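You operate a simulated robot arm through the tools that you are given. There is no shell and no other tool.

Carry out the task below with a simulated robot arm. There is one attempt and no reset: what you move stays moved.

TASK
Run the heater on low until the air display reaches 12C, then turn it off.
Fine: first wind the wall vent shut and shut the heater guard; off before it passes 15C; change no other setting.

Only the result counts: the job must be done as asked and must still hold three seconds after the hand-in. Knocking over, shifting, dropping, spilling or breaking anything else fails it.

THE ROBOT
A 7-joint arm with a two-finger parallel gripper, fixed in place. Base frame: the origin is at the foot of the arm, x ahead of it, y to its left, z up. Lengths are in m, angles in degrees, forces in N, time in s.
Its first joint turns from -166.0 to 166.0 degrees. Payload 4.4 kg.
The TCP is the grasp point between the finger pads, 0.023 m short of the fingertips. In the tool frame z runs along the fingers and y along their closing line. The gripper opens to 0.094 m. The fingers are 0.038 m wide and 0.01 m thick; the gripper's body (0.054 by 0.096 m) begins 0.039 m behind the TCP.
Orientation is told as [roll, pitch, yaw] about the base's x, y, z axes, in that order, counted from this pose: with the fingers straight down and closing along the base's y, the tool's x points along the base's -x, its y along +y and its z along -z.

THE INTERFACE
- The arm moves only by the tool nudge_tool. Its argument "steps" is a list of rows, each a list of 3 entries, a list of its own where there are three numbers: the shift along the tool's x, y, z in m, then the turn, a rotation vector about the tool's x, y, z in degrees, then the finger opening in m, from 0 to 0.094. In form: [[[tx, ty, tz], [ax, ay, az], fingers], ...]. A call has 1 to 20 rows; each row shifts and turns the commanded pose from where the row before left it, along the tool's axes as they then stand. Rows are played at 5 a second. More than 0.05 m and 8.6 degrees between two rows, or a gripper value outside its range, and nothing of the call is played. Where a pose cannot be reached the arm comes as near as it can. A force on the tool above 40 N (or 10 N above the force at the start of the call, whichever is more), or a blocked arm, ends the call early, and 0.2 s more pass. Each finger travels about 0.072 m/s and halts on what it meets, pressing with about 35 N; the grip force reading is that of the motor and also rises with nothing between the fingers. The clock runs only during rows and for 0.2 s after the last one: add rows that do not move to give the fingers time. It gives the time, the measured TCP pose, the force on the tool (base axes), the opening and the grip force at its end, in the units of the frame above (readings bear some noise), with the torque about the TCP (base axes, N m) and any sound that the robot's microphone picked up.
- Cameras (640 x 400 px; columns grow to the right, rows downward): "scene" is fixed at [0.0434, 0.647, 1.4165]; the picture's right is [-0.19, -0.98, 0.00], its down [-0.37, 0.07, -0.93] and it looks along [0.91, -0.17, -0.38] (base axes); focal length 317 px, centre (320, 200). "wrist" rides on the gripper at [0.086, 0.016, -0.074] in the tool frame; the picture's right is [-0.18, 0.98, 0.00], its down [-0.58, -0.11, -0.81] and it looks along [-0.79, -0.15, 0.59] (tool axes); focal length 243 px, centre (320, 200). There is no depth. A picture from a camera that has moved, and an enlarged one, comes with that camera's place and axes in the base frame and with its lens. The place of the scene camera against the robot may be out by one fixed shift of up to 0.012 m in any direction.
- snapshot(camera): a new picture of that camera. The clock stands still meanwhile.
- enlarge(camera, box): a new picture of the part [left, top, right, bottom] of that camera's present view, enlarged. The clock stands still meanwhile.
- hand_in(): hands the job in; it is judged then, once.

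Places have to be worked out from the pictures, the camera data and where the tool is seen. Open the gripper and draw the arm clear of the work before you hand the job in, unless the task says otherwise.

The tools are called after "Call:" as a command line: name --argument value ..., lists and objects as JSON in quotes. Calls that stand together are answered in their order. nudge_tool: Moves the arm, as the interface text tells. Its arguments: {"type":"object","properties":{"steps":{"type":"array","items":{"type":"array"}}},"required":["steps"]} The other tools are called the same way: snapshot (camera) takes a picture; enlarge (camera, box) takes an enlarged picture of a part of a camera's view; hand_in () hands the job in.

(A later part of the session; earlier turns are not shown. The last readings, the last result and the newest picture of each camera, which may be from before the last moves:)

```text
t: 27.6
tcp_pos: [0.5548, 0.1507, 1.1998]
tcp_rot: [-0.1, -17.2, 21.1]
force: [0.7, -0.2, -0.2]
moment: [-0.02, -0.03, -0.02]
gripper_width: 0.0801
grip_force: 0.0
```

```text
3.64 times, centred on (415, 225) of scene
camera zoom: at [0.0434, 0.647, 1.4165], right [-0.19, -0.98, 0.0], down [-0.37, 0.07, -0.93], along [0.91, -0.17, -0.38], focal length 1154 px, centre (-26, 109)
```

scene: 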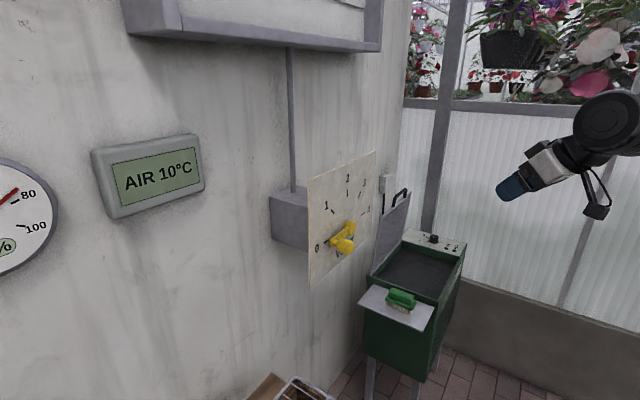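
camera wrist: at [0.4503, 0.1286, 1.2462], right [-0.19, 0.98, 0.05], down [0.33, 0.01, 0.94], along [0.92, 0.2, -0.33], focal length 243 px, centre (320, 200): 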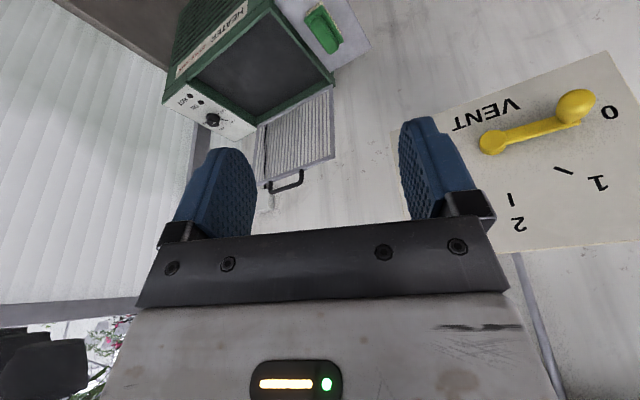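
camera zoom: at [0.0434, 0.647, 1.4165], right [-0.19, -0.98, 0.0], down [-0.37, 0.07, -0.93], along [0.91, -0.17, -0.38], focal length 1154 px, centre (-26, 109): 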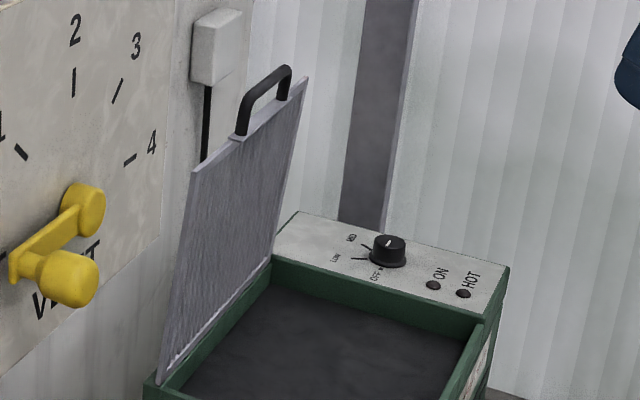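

Triangulation puts the guard handle bar near (1.04, 0.166, 1.008). The hinge is near z 0.735 along the wall side, and the guard leans slightly toward me, with clear space behind it. The knob is near (1.12, -0.05, 0.755). I'll close the fingers, pitch to 45° and go to a stand-off in front of and above the handle so I can hook it from behind.

Call:
nudge_tool --steps '[[[0, 0, 0], [-2.07, 0, -6.69], 0.04], [[0, 0, 0], [-2.07, 0, -6.69], 0.0], [[0, 0, 0], [0, -6.95, 0], 0.0], [[0, 0, 0], [0, -6.95, 0], 0.0], [[0, 0, 0], [0, -6.95, 0], 0.0], [[0, 0, 0], [0, -6.95, 0], 0.0], [[-0.01446, -0.03324, 0.03073], [0, 0, 0], 0.0], [[-0.01446, -0.03324, 0.03073], [0, 0, 0], 0.0], [[-0.01446, -0.03324, 0.03073], [0, 0, 0], 0.0], [[-0.01446, -0.03324, 0.03073], [0, 0, 0], 0.0], [[-0.01446, -0.03324, 0.03073], [0, 0, 0], 0.0], [[-0.01446, -0.03324, 0.03073], [0, 0, 0], 0.0], [[0, 0, 0], [0, 0, 0], 0.0], [[0, 0, 0], [0, 0, 0], 0.0]]'

Call:
snapshot --camera "wrist"

Call:
snapshot --camera "scene"

```text
t: 30.6
tcp_pos: [0.8264, 0.0992, 1.1331]
tcp_rot: [-0.1, -45.1, 35.4]
force: [-0.3, 1.2, -0.4]
moment: [-0.03, 0.01, 0.01]
gripper_width: 0.0
grip_force: 34.8
```

```text
taken
camera wrist: at [0.7237, 0.0474, 1.1237], right [-0.46, 0.88, 0.13], down [-0.07, -0.18, 0.98], along [0.89, 0.44, 0.14], focal length 243 px, centre (320, 200)
```

wrist: 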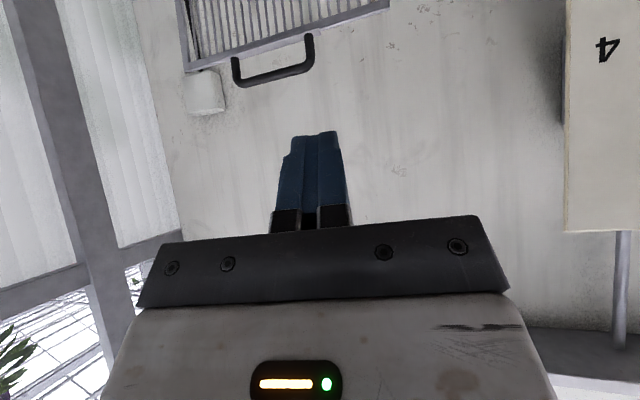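

```text
taken
```

scene: 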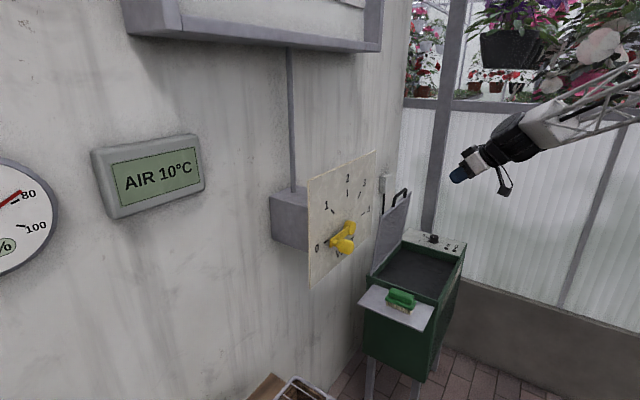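

Reach is good and the handle estimate repeats at (1.040, 0.166, 1.006). I'll move over the bar to just behind it while staying high.

Call:
nudge_tool --steps '[[[-0.02238, -0.01157, 0.03477], [0, 0, 0], 0.0], [[-0.02238, -0.01157, 0.03477], [0, 0, 0], 0.0], [[-0.02238, -0.01157, 0.03477], [0, 0, 0], 0.0], [[-0.02238, -0.01157, 0.03477], [0, 0, 0], 0.0], [[-0.02238, -0.01157, 0.03477], [0, 0, 0], 0.0], [[-0.02238, -0.01157, 0.03477], [0, 0, 0], 0.0], [[0, 0, 0], [0, 0, 0], 0.0], [[0, 0, 0], [0, 0, 0], 0.0]]'

Call:
snapshot --camera "wrist"

Call:
enlarge --camera "scene" --box '[350, 130, 510, 270]'

```text
t: 32.5
tcp_pos: [1.0656, 0.1824, 1.0793]
tcp_rot: [-0.1, -45.0, 35.3]
force: [-1.0, 0.6, -0.1]
moment: [0.03, 0.0, -0.03]
gripper_width: 0.0001
grip_force: 34.9
```

```text
taken
camera wrist: at [0.9628, 0.129, 1.0691], right [-0.46, 0.88, 0.13], down [-0.07, -0.18, 0.98], along [0.89, 0.44, 0.14], focal length 243 px, centre (320, 200)
```

wrist: 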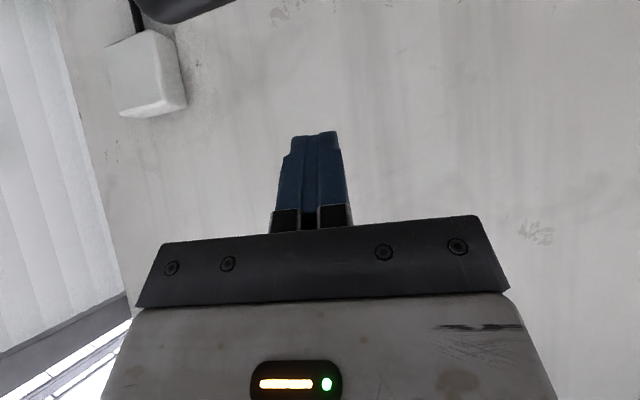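

```text
2.86 times, centred on (430, 200) of scene
camera zoom: at [0.0434, 0.647, 1.4165], right [-0.19, -0.98, 0.0], down [-0.37, 0.07, -0.93], along [0.91, -0.17, -0.38], focal length 906 px, centre (6, 200)
```

zoom: 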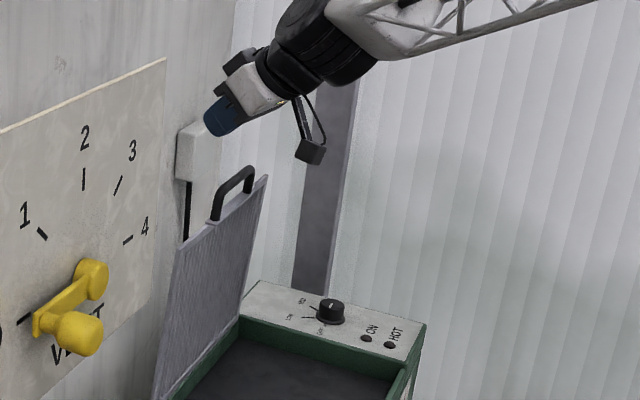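

The fingers are behind and above the bar. I'll lower about 0.055 m so the fingertips sit behind the handle.

Call:
nudge_tool --steps '[[[0.013, 0, 0.013], [0, 0, 0], 0.0], [[0.013, 0, 0.013], [0, 0, 0], 0.0], [[0.013, 0, 0.013], [0, 0, 0], 0.0], [[0, 0, 0], [0, 0, 0], 0.0], [[0, 0, 0], [0, 0, 0], 0.0]]'

Call:
snapshot --camera "wrist"

Call:
enlarge --camera "scene" --box '[350, 130, 510, 270]'

```text
t: 33.6
tcp_pos: [1.0642, 0.1814, 1.024]
tcp_rot: [-0.1, -45.0, 35.4]
force: [-0.3, -1.0, 0.2]
moment: [0.0, 0.0, 0.0]
gripper_width: 0.0002
grip_force: 34.7
```

```text
taken
camera wrist: at [0.9626, 0.1292, 1.015], right [-0.46, 0.88, 0.13], down [-0.07, -0.18, 0.98], along [0.89, 0.44, 0.14], focal length 243 px, centre (320, 200)
```

wrist: 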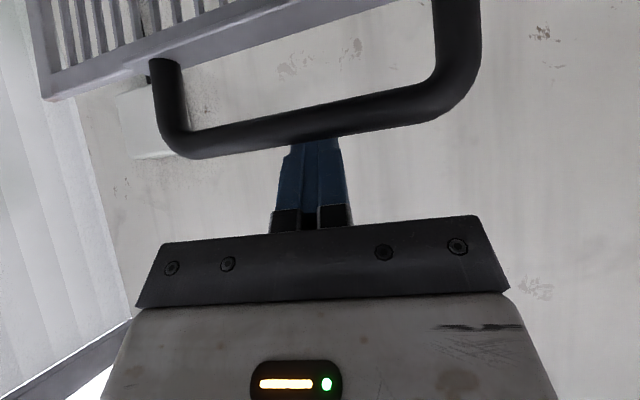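

```text
2.86 times, centred on (430, 200) of scene
camera zoom: at [0.0434, 0.647, 1.4165], right [-0.19, -0.98, 0.0], down [-0.37, 0.07, -0.93], along [0.91, -0.17, -0.38], focal length 906 px, centre (6, 200)
```

zoom: 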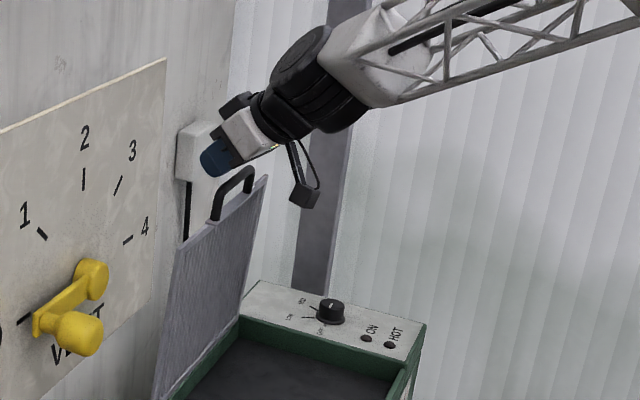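

The bar is right in front of the fingers with their tips just behind it. I'll go 12 mm deeper and then start pulling the guard toward me along its arc.

Call:
nudge_tool --steps '[[[0, 0, 0.012], [0, 0, 0], 0.0], [[0.0168, -0.0027, -0.0112], [0, 0, 0], 0.0], [[0.0168, -0.0027, -0.0112], [0, 0, 0], 0.0], [[0.0168, -0.0027, -0.0112], [0, 0, 0], 0.0], [[0.0168, -0.0027, -0.0112], [0, 0, 0], 0.0], [[0, 0, 0], [0, 0, 0], 0.0]]'

Call:
snapshot --camera "wrist"

Call:
enlarge --camera "scene" --box '[350, 130, 510, 270]'

```text
t: 35.0
tcp_pos: [1.0117, 0.1316, 1.0012]
tcp_rot: [-0.2, -45.0, 35.3]
force: [0.7, -0.2, 0.8]
moment: [0.03, -0.02, -0.05]
gripper_width: 0.0
grip_force: 34.8
```

```text
taken
camera wrist: at [0.9098, 0.0791, 0.9917], right [-0.46, 0.88, 0.13], down [-0.07, -0.18, 0.98], along [0.89, 0.44, 0.14], focal length 243 px, centre (320, 200)
```

wrist: 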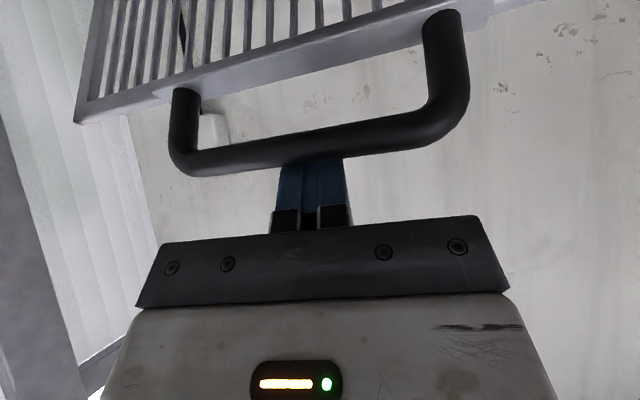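

```text
2.86 times, centred on (430, 200) of scene
camera zoom: at [0.0434, 0.647, 1.4165], right [-0.19, -0.98, 0.0], down [-0.37, 0.07, -0.93], along [0.91, -0.17, -0.38], focal length 906 px, centre (6, 200)
```

zoom: 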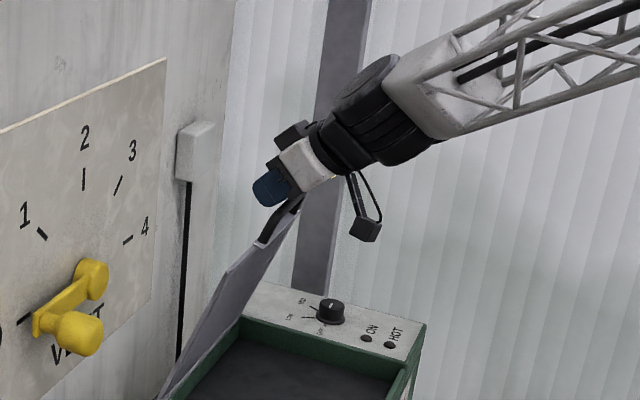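

The guard is following with little resistance. I'll continue along the arc to about 45°.

Call:
nudge_tool --steps '[[[0.0192, -0.0023, -0.0055], [0, 0, 0], 0.0], [[0.0192, -0.0023, -0.0048], [0, 0, 0], 0.0], [[0.0192, -0.0023, -0.0042], [0, 0, 0], 0.0], [[0.0192, -0.0023, -0.0042], [0, 0, 0], 0.0], [[0.0192, -0.0023, -0.0035], [0, 0, 0], 0.0], [[0.0192, -0.0023, -0.003], [0, 0, 0], 0.0], [[0, 0, 0], [0, 0, 0], 0.0]]'

Call:
snapshot --camera "wrist"

Call:
enlarge --camera "scene" --box '[350, 150, 510, 290]'

```text
t: 36.6
tcp_pos: [0.9368, 0.0629, 0.9364]
tcp_rot: [0.0, -44.9, 35.3]
force: [-0.4, -0.3, 1.6]
moment: [0.0, 0.0, -0.03]
gripper_width: 0.0
grip_force: 35.4
```

```text
taken
camera wrist: at [0.8354, 0.0106, 0.9272], right [-0.46, 0.88, 0.13], down [-0.07, -0.18, 0.98], along [0.89, 0.44, 0.14], focal length 243 px, centre (320, 200)
```

wrist: 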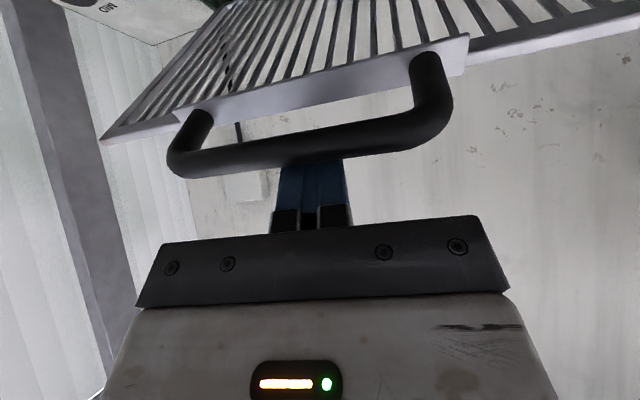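

```text
2.86 times, centred on (430, 220) of scene
camera zoom: at [0.0434, 0.647, 1.4165], right [-0.19, -0.98, 0.0], down [-0.37, 0.07, -0.93], along [0.91, -0.17, -0.38], focal length 906 px, centre (6, 143)
```

zoom: 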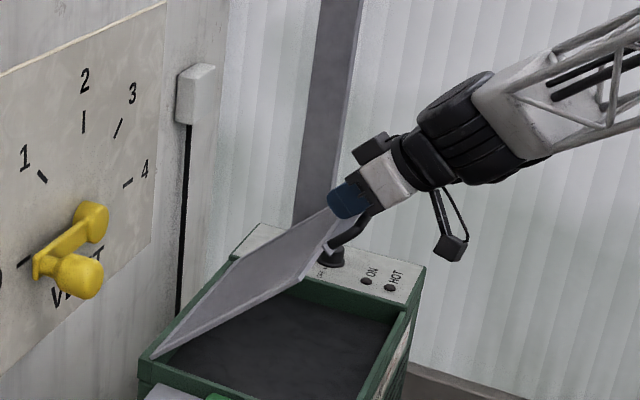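

The guard is at about 45–50°. I'll keep going down along the arc.

Call:
nudge_tool --steps '[[[0.0209, -0.0015, -0.001], [0, 0, 0], 0.0], [[0.0209, -0.0015, 0.002], [0, 0, 0], 0.0], [[0.0209, -0.0015, 0.004], [0, 0, 0], 0.0], [[0.0209, -0.0015, 0.006], [0, 0, 0], 0.0], [[0, 0, 0], [0, 0, 0], 0.0]]'

Call:
snapshot --camera "wrist"

Call:
enlarge --camera "scene" --box '[350, 150, 510, 290]'

```text
t: 37.9
tcp_pos: [0.9004, 0.0294, 0.8696]
tcp_rot: [-0.1, -45.0, 35.3]
force: [-0.4, -0.9, -0.7]
moment: [0.0, 0.0, -0.01]
gripper_width: 0.0002
grip_force: 35.1
```

```text
taken
camera wrist: at [0.7982, -0.0236, 0.8604], right [-0.46, 0.88, 0.13], down [-0.07, -0.18, 0.98], along [0.89, 0.44, 0.14], focal length 243 px, centre (320, 200)
```

wrist: 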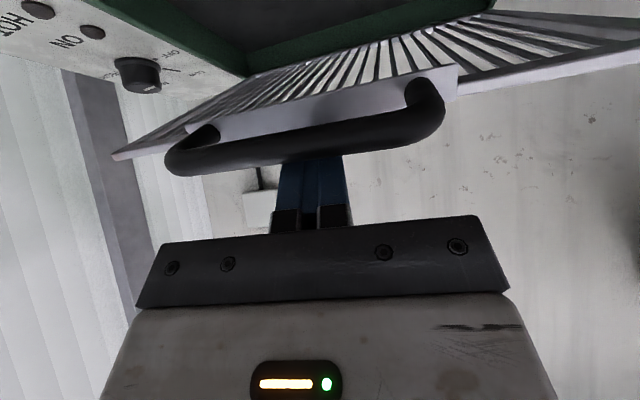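

```text
2.86 times, centred on (430, 220) of scene
camera zoom: at [0.0434, 0.647, 1.4165], right [-0.19, -0.98, 0.0], down [-0.37, 0.07, -0.93], along [0.91, -0.17, -0.38], focal length 906 px, centre (6, 143)
```

zoom: 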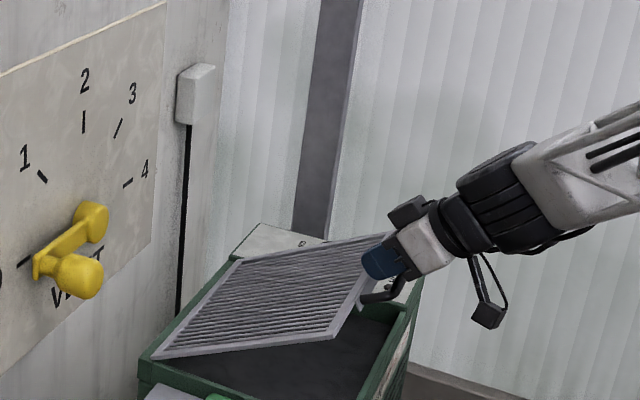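

The guard is at about 65°. I'll press on downward in small steps toward the rim.

Call:
nudge_tool --steps '[[[0.0155, -0.0005, 0.008], [0, 0, 0], 0.0], [[0.0155, -0.0005, 0.009], [0, 0, 0], 0.0], [[0.0155, -0.0005, 0.0099], [0, 0, 0], 0.0], [[0, 0, 0], [0, 0, 0], 0.0]]'

Call:
snapshot --camera "wrist"

Call:
enlarge --camera "scene" --box '[350, 170, 510, 310]'

```text
t: 38.4
tcp_pos: [0.8928, 0.0229, 0.8471]
tcp_rot: [-0.1, -44.9, 35.2]
force: [-24.2, -8.8, 11.5]
moment: [-0.06, 0.56, 0.3]
gripper_width: 0.0001
grip_force: 34.9
stopped in row 2: the force on the tool passed its limit at 54 N (the readings are from after the stop); the commanded pose is now the measured one
```

```text
taken
camera wrist: at [0.7921, -0.0295, 0.837], right [-0.46, 0.88, 0.13], down [-0.07, -0.18, 0.98], along [0.89, 0.44, 0.14], focal length 243 px, centre (320, 200)
```

wrist: 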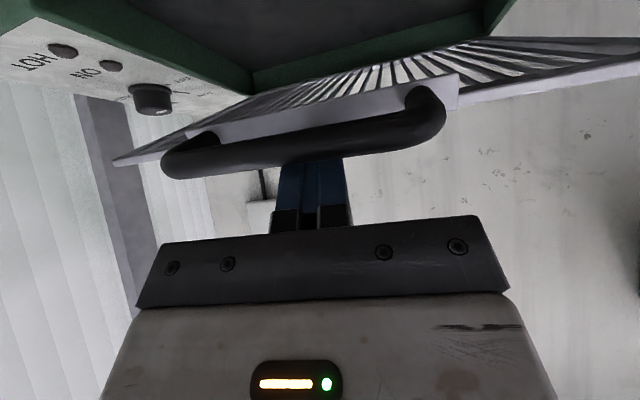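

```text
2.86 times, centred on (430, 240) of scene
camera zoom: at [0.0434, 0.647, 1.4165], right [-0.19, -0.98, 0.0], down [-0.37, 0.07, -0.93], along [0.91, -0.17, -0.38], focal length 906 px, centre (6, 86)
```

zoom: 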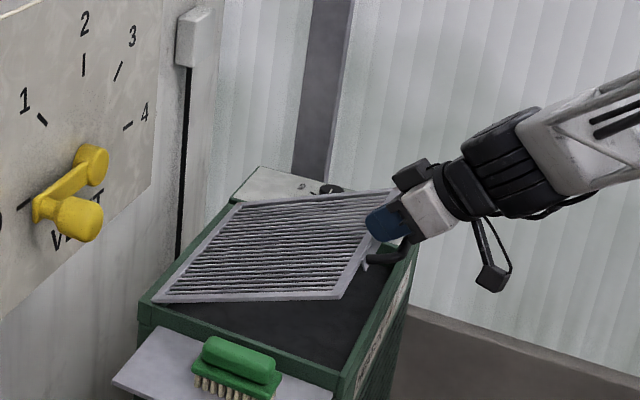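

The fingertips have wedged between the guard edge and the bar. I'll draw the fingers back along their own axis, free of the handle, and see whether the guard stays put.

Call:
nudge_tool --steps '[[[-0.003, 0, -0.015], [0, 0, 0], 0.0], [[-0.002, 0, -0.02], [0, 0, 0], 0.0], [[0, 0, -0.025], [0, 0, 0], 0.0], [[-0.03, 0, -0.02], [0, 0, 0], 0.0], [[0, 0, 0], [0, 0, 0], 0.0]]'

Call:
snapshot --camera "wrist"

Call:
enlarge --camera "scene" --box '[350, 170, 510, 310]'

```text
t: 39.6
tcp_pos: [0.8692, 0.0028, 0.9286]
tcp_rot: [0.0, -45.0, 35.3]
force: [0.5, 0.0, -0.9]
moment: [0.01, 0.03, -0.03]
gripper_width: 0.0
grip_force: 34.9
```

```text
taken
camera wrist: at [0.7675, -0.0485, 0.9185], right [-0.46, 0.88, 0.13], down [-0.07, -0.18, 0.98], along [0.89, 0.44, 0.14], focal length 243 px, centre (320, 200)
```

wrist: 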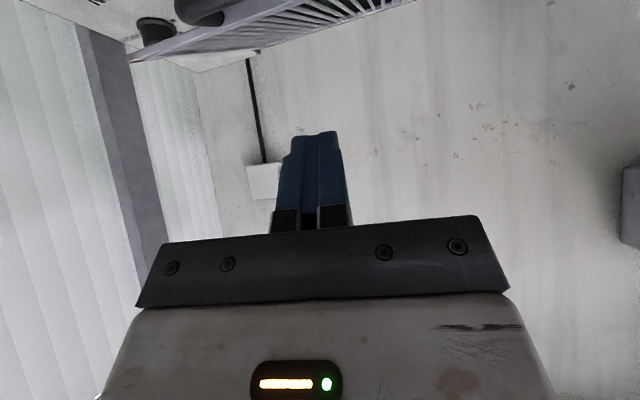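

```text
2.86 times, centred on (430, 240) of scene
camera zoom: at [0.0434, 0.647, 1.4165], right [-0.19, -0.98, 0.0], down [-0.37, 0.07, -0.93], along [0.91, -0.17, -0.38], focal length 906 px, centre (6, 86)
```

zoom: 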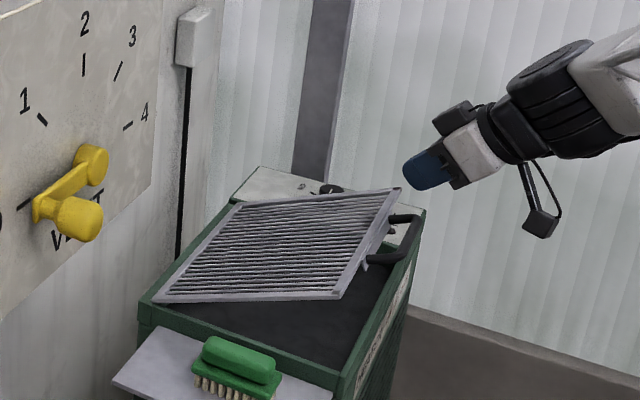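

The guard holds its position by friction at about 70°. I'll tilt the tool steeper and come above the guard's free edge so I can press it down from the top.

Call:
nudge_tool --steps '[[[0, 0, 0], [0, 6.67, 0], 0.0], [[0, 0, 0], [0, 6.67, 0], 0.0], [[0, 0, 0], [0, 6.67, 0], 0.0], [[-0.0051, 0.0033, 0.0245], [0, 0, 0], 0.0], [[-0.0051, 0.0033, 0.0245], [0, 0, 0], 0.0], [[-0.0051, 0.0033, 0.0245], [0, 0, 0], 0.0], [[0, 0, 0], [0, 0, 0], 0.0], [[0, 0, 0], [0, 0, 0], 0.0]]'

Call:
snapshot --camera "wrist"

Call:
enlarge --camera "scene" --box '[350, 170, 510, 310]'

```text
t: 41.4
tcp_pos: [0.8988, 0.0379, 0.8665]
tcp_rot: [-0.1, -25.0, 35.2]
force: [0.3, -0.8, 0.8]
moment: [-0.02, 0.01, 0.03]
gripper_width: 0.0
grip_force: 35.0
```

```text
taken
camera wrist: at [0.8008, -0.0113, 0.8973], right [-0.43, 0.9, 0.08], down [0.21, 0.02, 0.98], along [0.88, 0.44, -0.2], focal length 243 px, centre (320, 200)
```

wrist: 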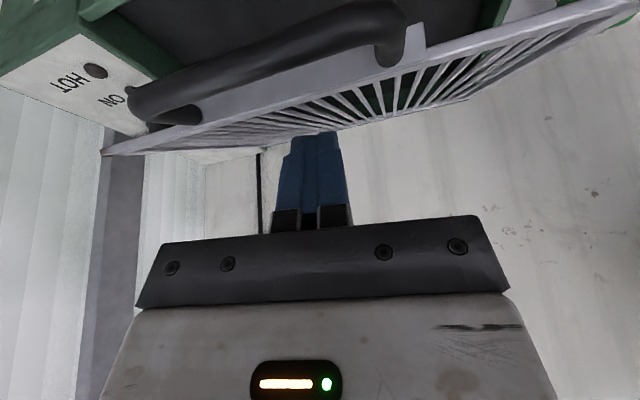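

```text
2.86 times, centred on (430, 240) of scene
camera zoom: at [0.0434, 0.647, 1.4165], right [-0.19, -0.98, 0.0], down [-0.37, 0.07, -0.93], along [0.91, -0.17, -0.38], focal length 906 px, centre (6, 86)
```

zoom: 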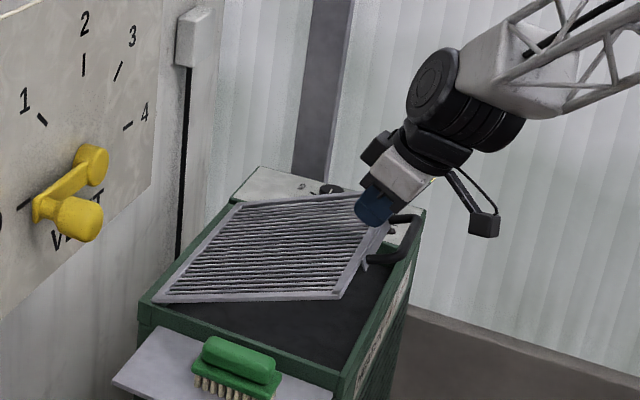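

The fingers are above the guard frame near its free edge. I'll press straight down in small steps, relying on the force stop when it seats.

Call:
nudge_tool --steps '[[[0.0038, 0, 0.00816], [0, 0, 0], 0.0], [[0.0038, 0, 0.00816], [0, 0, 0], 0.0], [[0.0038, 0, 0.00816], [0, 0, 0], 0.0], [[0.0038, 0, 0.00816], [0, 0, 0], 0.0], [[0.0038, 0, 0.00816], [0, 0, 0], 0.0], [[0.0038, 0, 0.00816], [0, 0, 0], 0.0], [[0.0038, 0, 0.00816], [0, 0, 0], 0.0], [[0.0038, 0, 0.00816], [0, 0, 0], 0.0], [[0.0038, 0, 0.00816], [0, 0, 0], 0.0]]'

Call:
snapshot --camera "wrist"

Call:
enlarge --camera "scene" --box '[350, 170, 510, 310]'

```text
t: 43.4
tcp_pos: [0.8994, 0.0394, 0.7852]
tcp_rot: [-0.2, -25.1, 35.2]
force: [0.2, 0.4, 0.9]
moment: [0.02, 0.01, 0.01]
gripper_width: 0.0002
grip_force: 34.8
```

```text
taken
camera wrist: at [0.8006, -0.0103, 0.8148], right [-0.43, 0.9, 0.08], down [0.21, 0.02, 0.98], along [0.88, 0.44, -0.2], focal length 243 px, centre (320, 200)
```

wrist: 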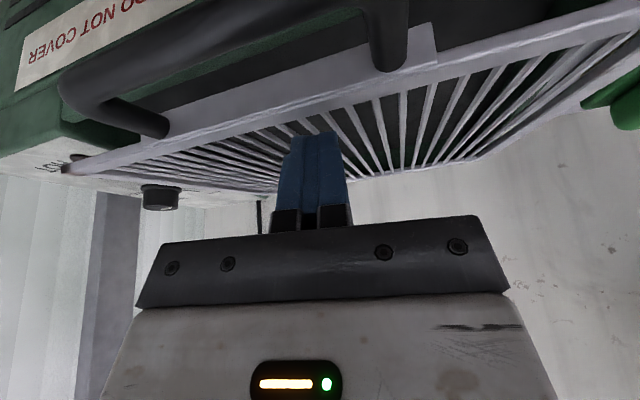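

```text
2.86 times, centred on (430, 240) of scene
camera zoom: at [0.0434, 0.647, 1.4165], right [-0.19, -0.98, 0.0], down [-0.37, 0.07, -0.93], along [0.91, -0.17, -0.38], focal length 906 px, centre (6, 86)
```

zoom: 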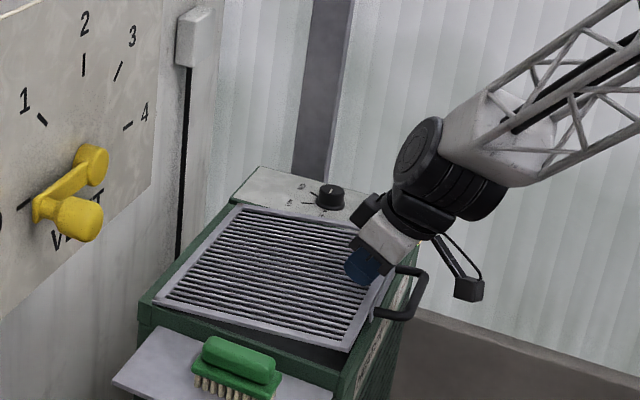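

The guard is nearly down, with a small gap left at the front. I'll press a little further until it seats.

Call:
nudge_tool --steps '[[[0.0025, 0, 0.0054], [0, 0, 0], 0.0], [[0.0025, 0, 0.0054], [0, 0, 0], 0.0], [[0.0025, 0, 0.0054], [0, 0, 0], 0.0], [[0.0021, 0, 0.0045], [0, 0, 0], 0.0], [[0.0021, 0, 0.0045], [0, 0, 0], 0.0], [[0.0021, 0, 0.0045], [0, 0, 0], 0.0]]'

Call:
snapshot --camera "wrist"

Call:
enlarge --camera "scene" --box '[350, 170, 510, 310]'

```text
t: 44.8
tcp_pos: [0.9002, 0.0369, 0.7543]
tcp_rot: [-0.2, -25.1, 35.3]
force: [-8.8, 0.3, 25.4]
moment: [-0.08, 0.46, -0.05]
gripper_width: 0.0001
grip_force: 35.2
```

```text
taken
camera wrist: at [0.8017, -0.0119, 0.785], right [-0.43, 0.9, 0.08], down [0.21, 0.02, 0.98], along [0.88, 0.44, -0.2], focal length 243 px, centre (320, 200)
```

wrist: 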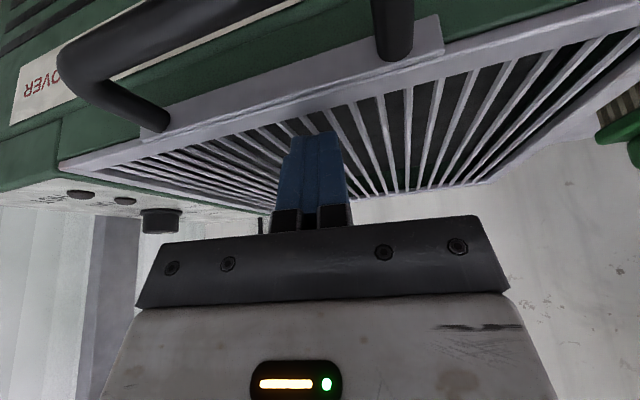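

```text
2.86 times, centred on (430, 240) of scene
camera zoom: at [0.0434, 0.647, 1.4165], right [-0.19, -0.98, 0.0], down [-0.37, 0.07, -0.93], along [0.91, -0.17, -0.38], focal length 906 px, centre (6, 86)
```

zoom: 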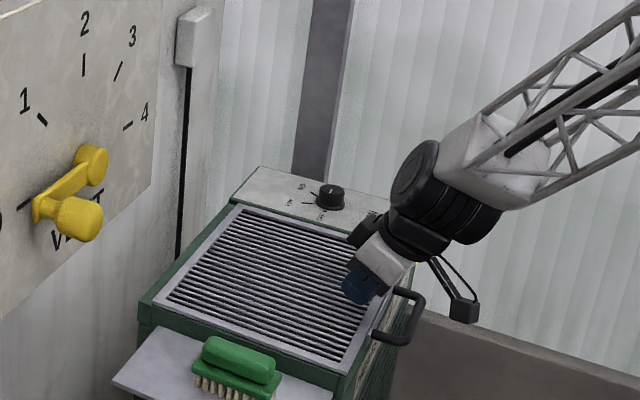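

The guard is seated (25 N reaction) and lies flush. I'll lift clear and look at the knob panel closely from nearer.

Call:
nudge_tool --steps '[[[-0.0169, 0, -0.0363], [0, 0, 0], 0.0], [[-0.0169, 0, -0.0363], [0, 0, 0], 0.0], [[-0.0169, 0, -0.0363], [0, 0, 0], 0.03], [[-0.0169, 0, -0.0363], [0, 0, 0], 0.06], [[-0.0169, 0, -0.0363], [0, 0, 0], 0.06], [[0, 0, 0], [0, 0, 0], 0.06], [[0, 0, 0], [0, 0, 0], 0.06]]'

Call:
snapshot --camera "wrist"

Call:
enlarge --camera "wrist" --box '[40, 0, 240, 140]'

Call:
enlarge --camera "scene" --box '[350, 210, 480, 310]'

```text
t: 46.4
tcp_pos: [0.9003, 0.04, 0.9523]
tcp_rot: [-0.1, -24.9, 35.2]
force: [-0.4, 0.3, -1.5]
moment: [0.02, 0.03, 0.01]
gripper_width: 0.0601
grip_force: 0.1
```

```text
taken
camera wrist: at [0.8011, -0.0103, 0.982], right [-0.43, 0.9, 0.08], down [0.21, 0.02, 0.98], along [0.88, 0.44, -0.2], focal length 243 px, centre (320, 200)
```

wrist: 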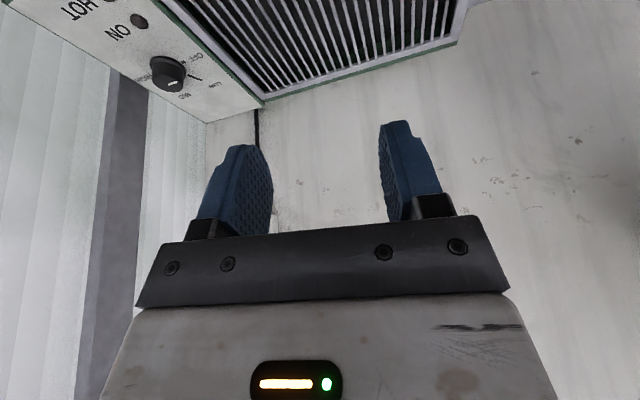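

```text
2.86 times, centred on (140, 70) of wrist
camera zoom: at [0.8011, -0.0103, 0.982], right [-0.43, 0.9, 0.08], down [0.21, 0.02, 0.98], along [0.88, 0.44, -0.2], focal length 693 px, centre (834, 571)
```

zoom: 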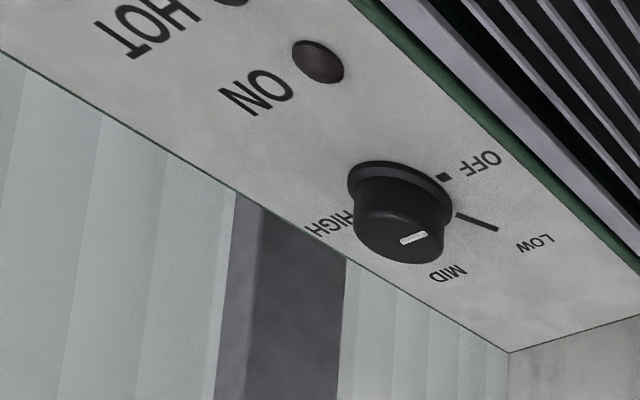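

```text
4.00 times, centred on (415, 260) of scene
camera zoom: at [0.0434, 0.647, 1.4165], right [-0.19, -0.98, 0.0], down [-0.37, 0.07, -0.93], along [0.91, -0.17, -0.38], focal length 1269 px, centre (-60, -40)
```

zoom: 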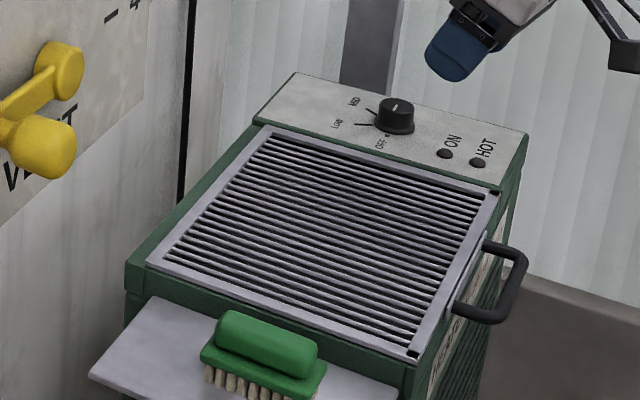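

The guard is flush. The knob points at OFF (about 132°) and LOW lies at about 72°, so it needs a 60° clockwise turn seen from above. The knob's top centre is at about (1.121, -0.0505, 0.762). I'll hover 0.1 m above it with the fingers astride.

Call:
nudge_tool --steps '[[[0, 0, 0], [0, -5.1, 0], 0.07], [[0, 0, 0], [2.6, 0, 4.5], 0.07], [[-0.0134, -0.03145, 0.02543], [0, 0, 0], 0.07], [[-0.0134, -0.03145, 0.02543], [0, 0, 0], 0.07], [[-0.0134, -0.03145, 0.02543], [0, 0, 0], 0.07], [[-0.0134, -0.03145, 0.02543], [0, 0, 0], 0.07], [[-0.0134, -0.03145, 0.02543], [0, 0, 0], 0.07], [[-0.0134, -0.03145, 0.02543], [0, 0, 0], 0.07], [[0, 0, 0], [0, 0, 0], 0.07], [[0, 0, 0], [0, 0, 0], 0.07]]'

Call:
snapshot --camera "wrist"

Call:
enlarge --camera "scene" --box '[370, 170, 500, 280]'

```text
t: 48.6
tcp_pos: [1.1199, -0.0502, 0.862]
tcp_rot: [-0.1, -30.1, 30.1]
force: [0.7, -0.1, 0.5]
moment: [0.0, -0.01, 0.0]
gripper_width: 0.0702
grip_force: 0.1
```

```text
taken
camera wrist: at [1.0147, -0.0919, 0.8824], right [-0.35, 0.93, 0.09], down [0.14, -0.04, 0.99], along [0.93, 0.36, -0.11], focal length 243 px, centre (320, 200)
```

wrist: 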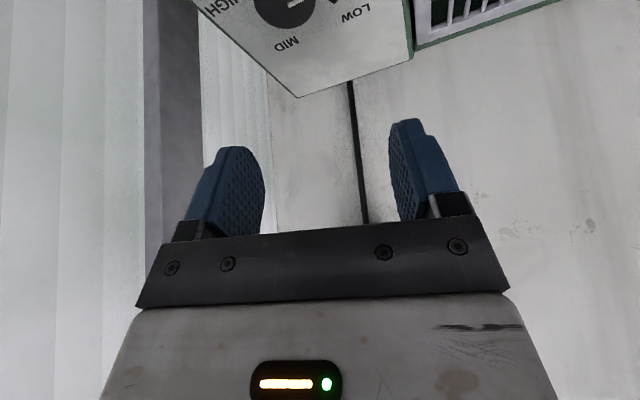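

```text
3.64 times, centred on (435, 225) of scene
camera zoom: at [0.0434, 0.647, 1.4165], right [-0.19, -0.98, 0.0], down [-0.37, 0.07, -0.93], along [0.91, -0.17, -0.38], focal length 1154 px, centre (-98, 109)
```

zoom: 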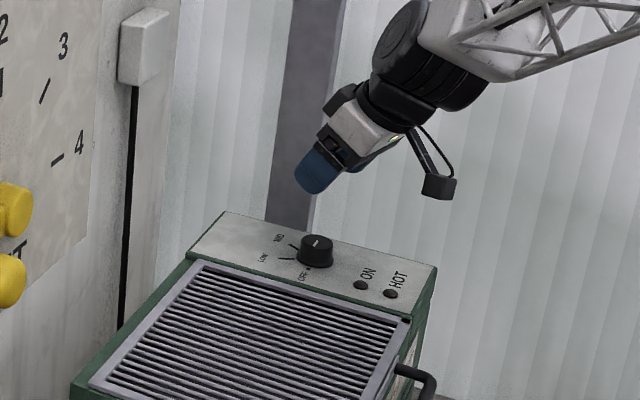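

The hover is reached. Before touching anything I'll rehearse the 60° clockwise swing about the vertical in the air, to be sure no joint limit interferes.

Call:
nudge_tool --steps '[[[0, 0, 0], [3.75, 0, 6.495], 0.07], [[0, 0, 0], [3.75, 0, 6.495], 0.07], [[0, 0, 0], [3.75, 0, 6.495], 0.07], [[0, 0, 0], [3.75, 0, 6.495], 0.07], [[0, 0, 0], [3.75, 0, 6.495], 0.07], [[0, 0, 0], [3.75, 0, 6.495], 0.07], [[0, 0, 0], [3.75, 0, 6.495], 0.07], [[0, 0, 0], [3.75, 0, 6.495], 0.07], [[0, 0, 0], [0, 0, 0], 0.07], [[0, 0, 0], [0, 0, 0], 0.07]]'

Call:
snapshot --camera "wrist"

Call:
snapshot --camera "scene"

```text
t: 50.8
tcp_pos: [1.1203, -0.0518, 0.8626]
tcp_rot: [0.1, -30.1, -30.0]
force: [-0.2, -0.3, 0.3]
moment: [-0.01, -0.02, -0.01]
gripper_width: 0.0703
grip_force: 0.1
```

```text
taken
camera wrist: at [1.0312, 0.0189, 0.8819], right [0.63, 0.77, 0.09], down [0.03, -0.14, 0.99], along [0.78, -0.62, -0.11], focal length 243 px, centre (320, 200)
```

wrist: 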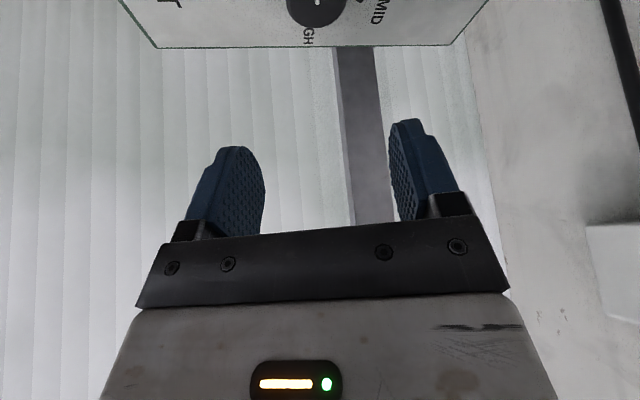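

```text
taken
```

scene: 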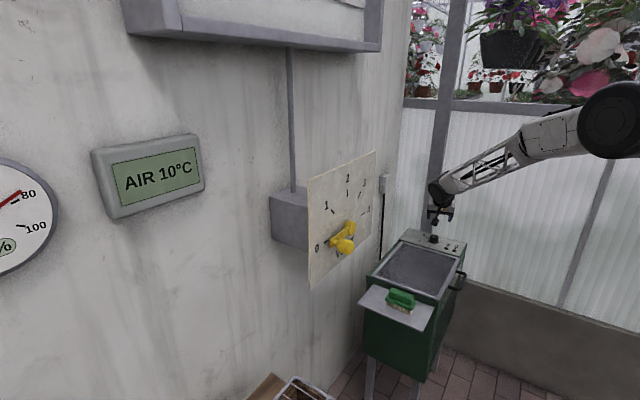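

The whole swing is reachable. Before descending I'll refine the knob position in this view.

Call:
enlarge --camera "wrist" --box '[240, 0, 400, 100]'

Call:
enlarge --camera "scene" --box '[410, 190, 470, 260]'

```text
4.00 times, centred on (320, 50) of wrist
camera zoom: at [1.0312, 0.0189, 0.8819], right [0.63, 0.77, 0.09], down [0.03, -0.14, 0.99], along [0.78, -0.62, -0.11], focal length 970 px, centre (320, 800)
```

zoom: 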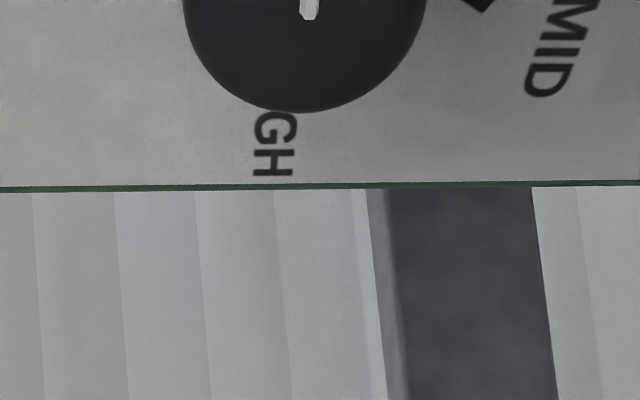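

```text
5.71 times, centred on (440, 225) of scene
camera zoom: at [0.0434, 0.647, 1.4165], right [-0.19, -0.98, 0.0], down [-0.37, 0.07, -0.93], along [0.91, -0.17, -0.38], focal length 1813 px, centre (-366, 57)
```

zoom: 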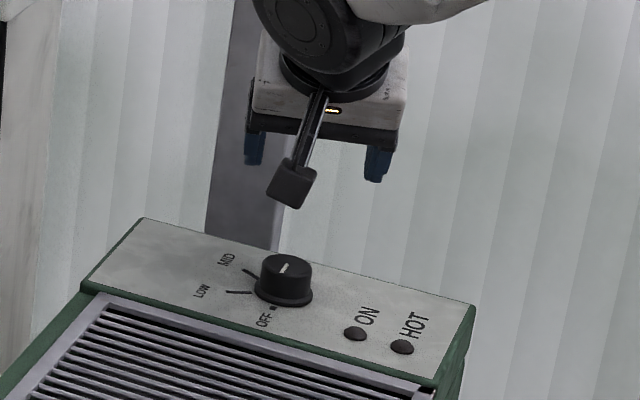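

The knob is about 0.034 m across, with its centre near (1.129, -0.051) and its top near z 0.756. I'll swing back to +30°, shift to that point and lower halfway so I can check alignment between the fingers.

Call:
nudge_tool --steps '[[[0, 0, 0], [-3.75, 0, -6.495], 0.07], [[0, 0, 0], [-3.75, 0, -6.495], 0.07], [[0, 0, 0], [-3.75, 0, -6.495], 0.07], [[0, 0, 0], [-3.75, 0, -6.495], 0.07], [[0, 0, 0], [-3.75, 0, -6.495], 0.07], [[0, 0, 0], [-3.75, 0, -6.495], 0.07], [[0, 0, 0], [-3.75, 0, -6.495], 0.07], [[0, 0, 0], [-3.75, 0, -6.495], 0.07], [[0.0091, -0.0023, 0.0236], [0, 0, 0], 0.07], [[0.0091, -0.0023, 0.0236], [0, 0, 0], 0.07], [[0, 0, 0], [0, 0, 0], 0.07], [[0, 0, 0], [0, 0, 0], 0.07]]'

Call:
snapshot --camera "wrist"

Call:
enlarge --camera "scene" --box '[390, 190, 470, 270]'

```text
t: 53.4
tcp_pos: [1.129, -0.0525, 0.8114]
tcp_rot: [-0.1, -30.2, 30.0]
force: [0.4, -0.8, -0.8]
moment: [-0.01, -0.01, 0.02]
gripper_width: 0.0701
grip_force: 0.0
```

```text
taken
camera wrist: at [1.0238, -0.0927, 0.8316], right [-0.35, 0.93, 0.09], down [0.14, -0.04, 0.99], along [0.92, 0.36, -0.11], focal length 243 px, centre (320, 200)
```

wrist: 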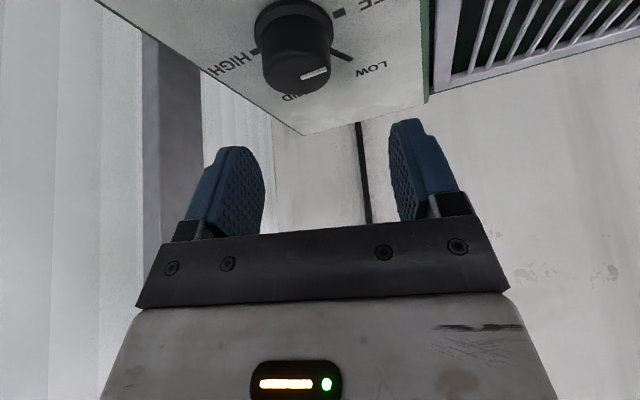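

```text
5.00 times, centred on (430, 230) of scene
camera zoom: at [0.0434, 0.647, 1.4165], right [-0.19, -0.98, 0.0], down [-0.37, 0.07, -0.93], along [0.91, -0.17, -0.38], focal length 1586 px, centre (-230, 50)
```

zoom: 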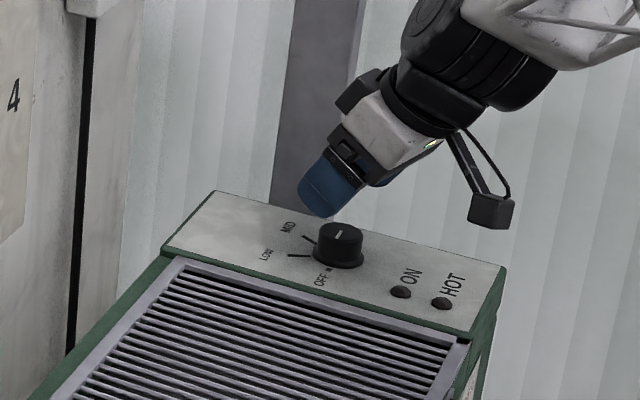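

The knob lies a few mm right of and beyond my tool axis, at about (1.134, -0.053, top 0.753). I'll correct for that and descend astride the knob, stopping about 9 mm above the panel.

Call:
nudge_tool --steps '[[[0.0062, -0.0011, 0.0131], [0, 0, 0], 0.07], [[0.0062, -0.0011, 0.0131], [0, 0, 0], 0.07], [[0.0062, -0.0011, 0.0131], [0, 0, 0], 0.07], [[0, 0, 0], [0, 0, 0], 0.07], [[0, 0, 0], [0, 0, 0], 0.07]]'

Call:
snapshot --camera "wrist"

Call:
enlarge --camera "scene" --box '[390, 190, 470, 270]'

```text
t: 54.6
tcp_pos: [1.1325, -0.0537, 0.7693]
tcp_rot: [-0.1, -30.1, 30.0]
force: [0.8, 0.2, 0.8]
moment: [-0.03, -0.02, 0.03]
gripper_width: 0.07
grip_force: 0.1
```

```text
taken
camera wrist: at [1.028, -0.0952, 0.7892], right [-0.35, 0.93, 0.09], down [0.14, -0.04, 0.99], along [0.92, 0.36, -0.11], focal length 243 px, centre (320, 200)
```

wrist: 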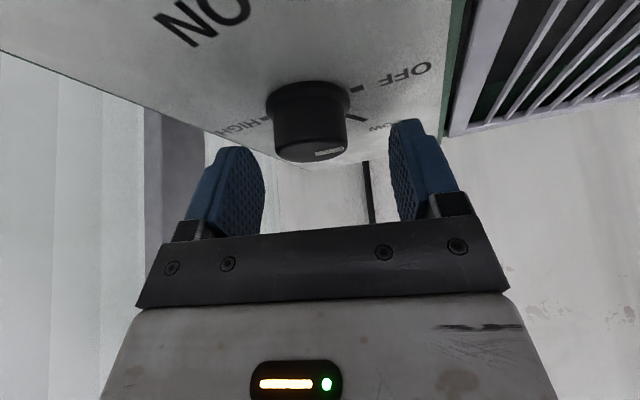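

```text
5.00 times, centred on (430, 230) of scene
camera zoom: at [0.0434, 0.647, 1.4165], right [-0.19, -0.98, 0.0], down [-0.37, 0.07, -0.93], along [0.91, -0.17, -0.38], focal length 1586 px, centre (-230, 50)
```

zoom: 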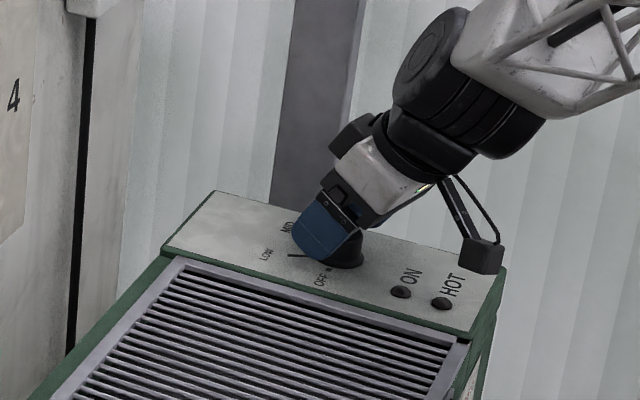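

The knob sits between the fingers. I'll trim 2 mm sideways, lower 4 mm and close on it.

Call:
nudge_tool --steps '[[[0.002, -0.002, 0.0035], [0, 0, 0], 0.07], [[0, 0, 0], [0, 0, 0], 0.05], [[0, 0, 0], [0, 0, 0], 0.04], [[0, 0, 0], [0, 0, 0], 0.03], [[0, 0, 0], [0, 0, 0], 0.025], [[0, 0, 0], [0, 0, 0], 0.02]]'

Call:
snapshot --camera "wrist"

Call:
enlarge --camera "scene" --box '[390, 190, 470, 270]'

```text
t: 56.0
tcp_pos: [1.1354, -0.0553, 0.7654]
tcp_rot: [-0.1, -30.1, 30.0]
force: [10.3, -23.1, -5.0]
moment: [-0.72, -0.29, -0.03]
gripper_width: 0.0348
grip_force: 45.2
```

```text
taken
camera wrist: at [1.0297, -0.0974, 0.7854], right [-0.35, 0.93, 0.09], down [0.14, -0.04, 0.99], along [0.93, 0.36, -0.11], focal length 243 px, centre (320, 200)
```

wrist: 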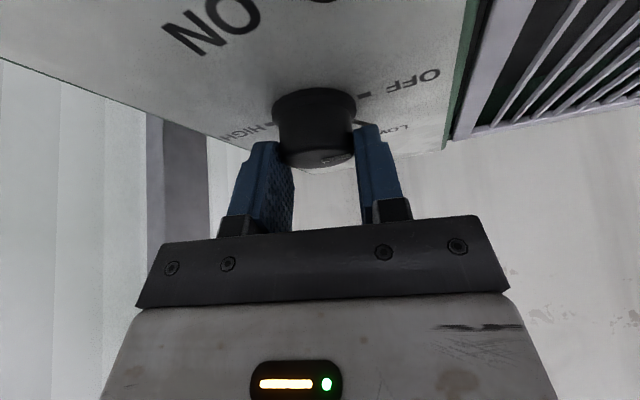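

```text
5.00 times, centred on (430, 230) of scene
camera zoom: at [0.0434, 0.647, 1.4165], right [-0.19, -0.98, 0.0], down [-0.37, 0.07, -0.93], along [0.91, -0.17, -0.38], focal length 1586 px, centre (-230, 50)
```

zoom: 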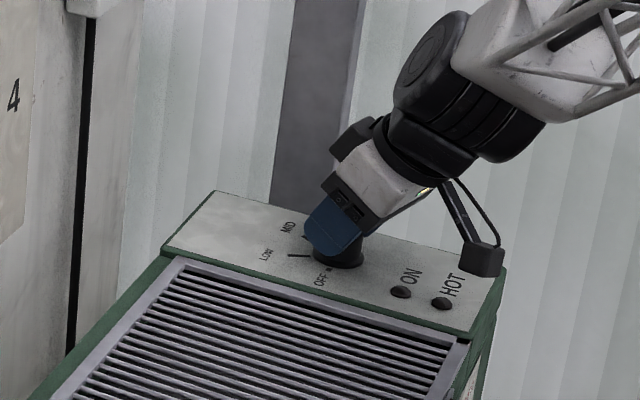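

The knob is gripped (0.035 m). The side force shows its axis about 2–3 mm to my right, so I'll relieve that before turning.

Call:
nudge_tool --steps '[[[0, -0.0025, 0], [0, 0, 0], 0.02], [[0, 0, 0], [0, 0, 0], 0.02], [[0, 0, 0], [0, 0, 0], 0.02]]'

```text
t: 56.8
tcp_pos: [1.1347, -0.0564, 0.7659]
tcp_rot: [0.1, -30.0, 30.2]
force: [-34.5, 5.2, 8.5]
moment: [0.26, 0.77, 0.08]
gripper_width: 0.0351
grip_force: 45.2
```

Call:
nudge_tool --steps '[[[0, 0.001, 0], [0, 0, 0], 0.02], [[0, 0, 0], [0, 0, 0], 0.02], [[0, 0, 0], [0, 0, 0], 0.02]]'

```text
t: 57.6
tcp_pos: [1.1364, -0.0555, 0.7646]
tcp_rot: [-0.1, -30.0, 30.0]
force: [-16.4, 11.8, 4.7]
moment: [0.38, 0.18, 0.04]
gripper_width: 0.0349
grip_force: 44.7
```

The side force is still +18 N, so I'll trim 1 mm back and make the first 15° of clockwise turn, watching the forces.

Call:
nudge_tool --steps '[[[0, 0.001, 0], [0, 0, 0], 0.02], [[0, 0, 0], [2.5, 0, 4.33], 0.02], [[0, 0, 0], [2.5, 0, 4.33], 0.02], [[0, 0, 0], [2.5, 0, 4.33], 0.02], [[0, 0, 0], [0, 0, 0], 0.02]]'

Call:
snapshot --camera "wrist"

Call:
enlarge --camera "scene" --box '[390, 190, 470, 270]'

```text
t: 58.8
tcp_pos: [1.1348, -0.056, 0.7653]
tcp_rot: [0.0, -30.2, 14.9]
force: [-15.2, 2.4, 13.5]
moment: [0.35, 0.13, 0.02]
gripper_width: 0.0349
grip_force: 45.5
```

```text
taken
camera wrist: at [1.0232, -0.0679, 0.7852], right [-0.1, 0.99, 0.09], down [0.12, -0.08, 0.99], along [0.99, 0.11, -0.11], focal length 243 px, centre (320, 200)
```

wrist: 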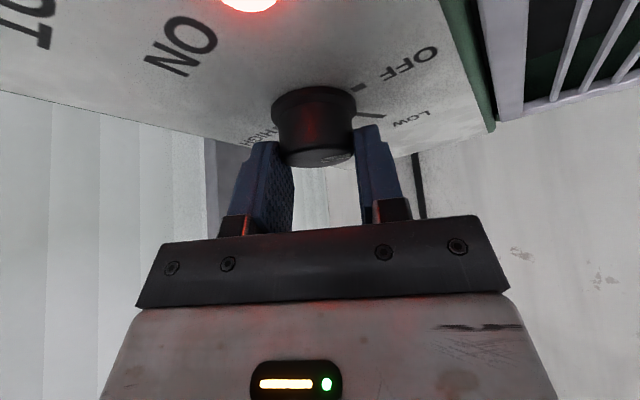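

```text
5.00 times, centred on (430, 230) of scene
camera zoom: at [0.0434, 0.647, 1.4165], right [-0.19, -0.98, 0.0], down [-0.37, 0.07, -0.93], along [0.91, -0.17, -0.38], focal length 1586 px, centre (-230, 50)
```

zoom: 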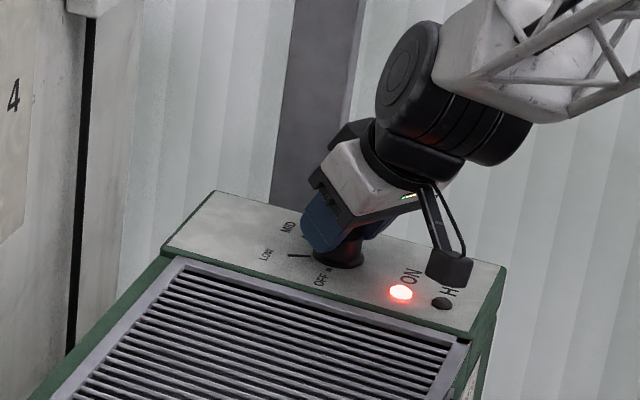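

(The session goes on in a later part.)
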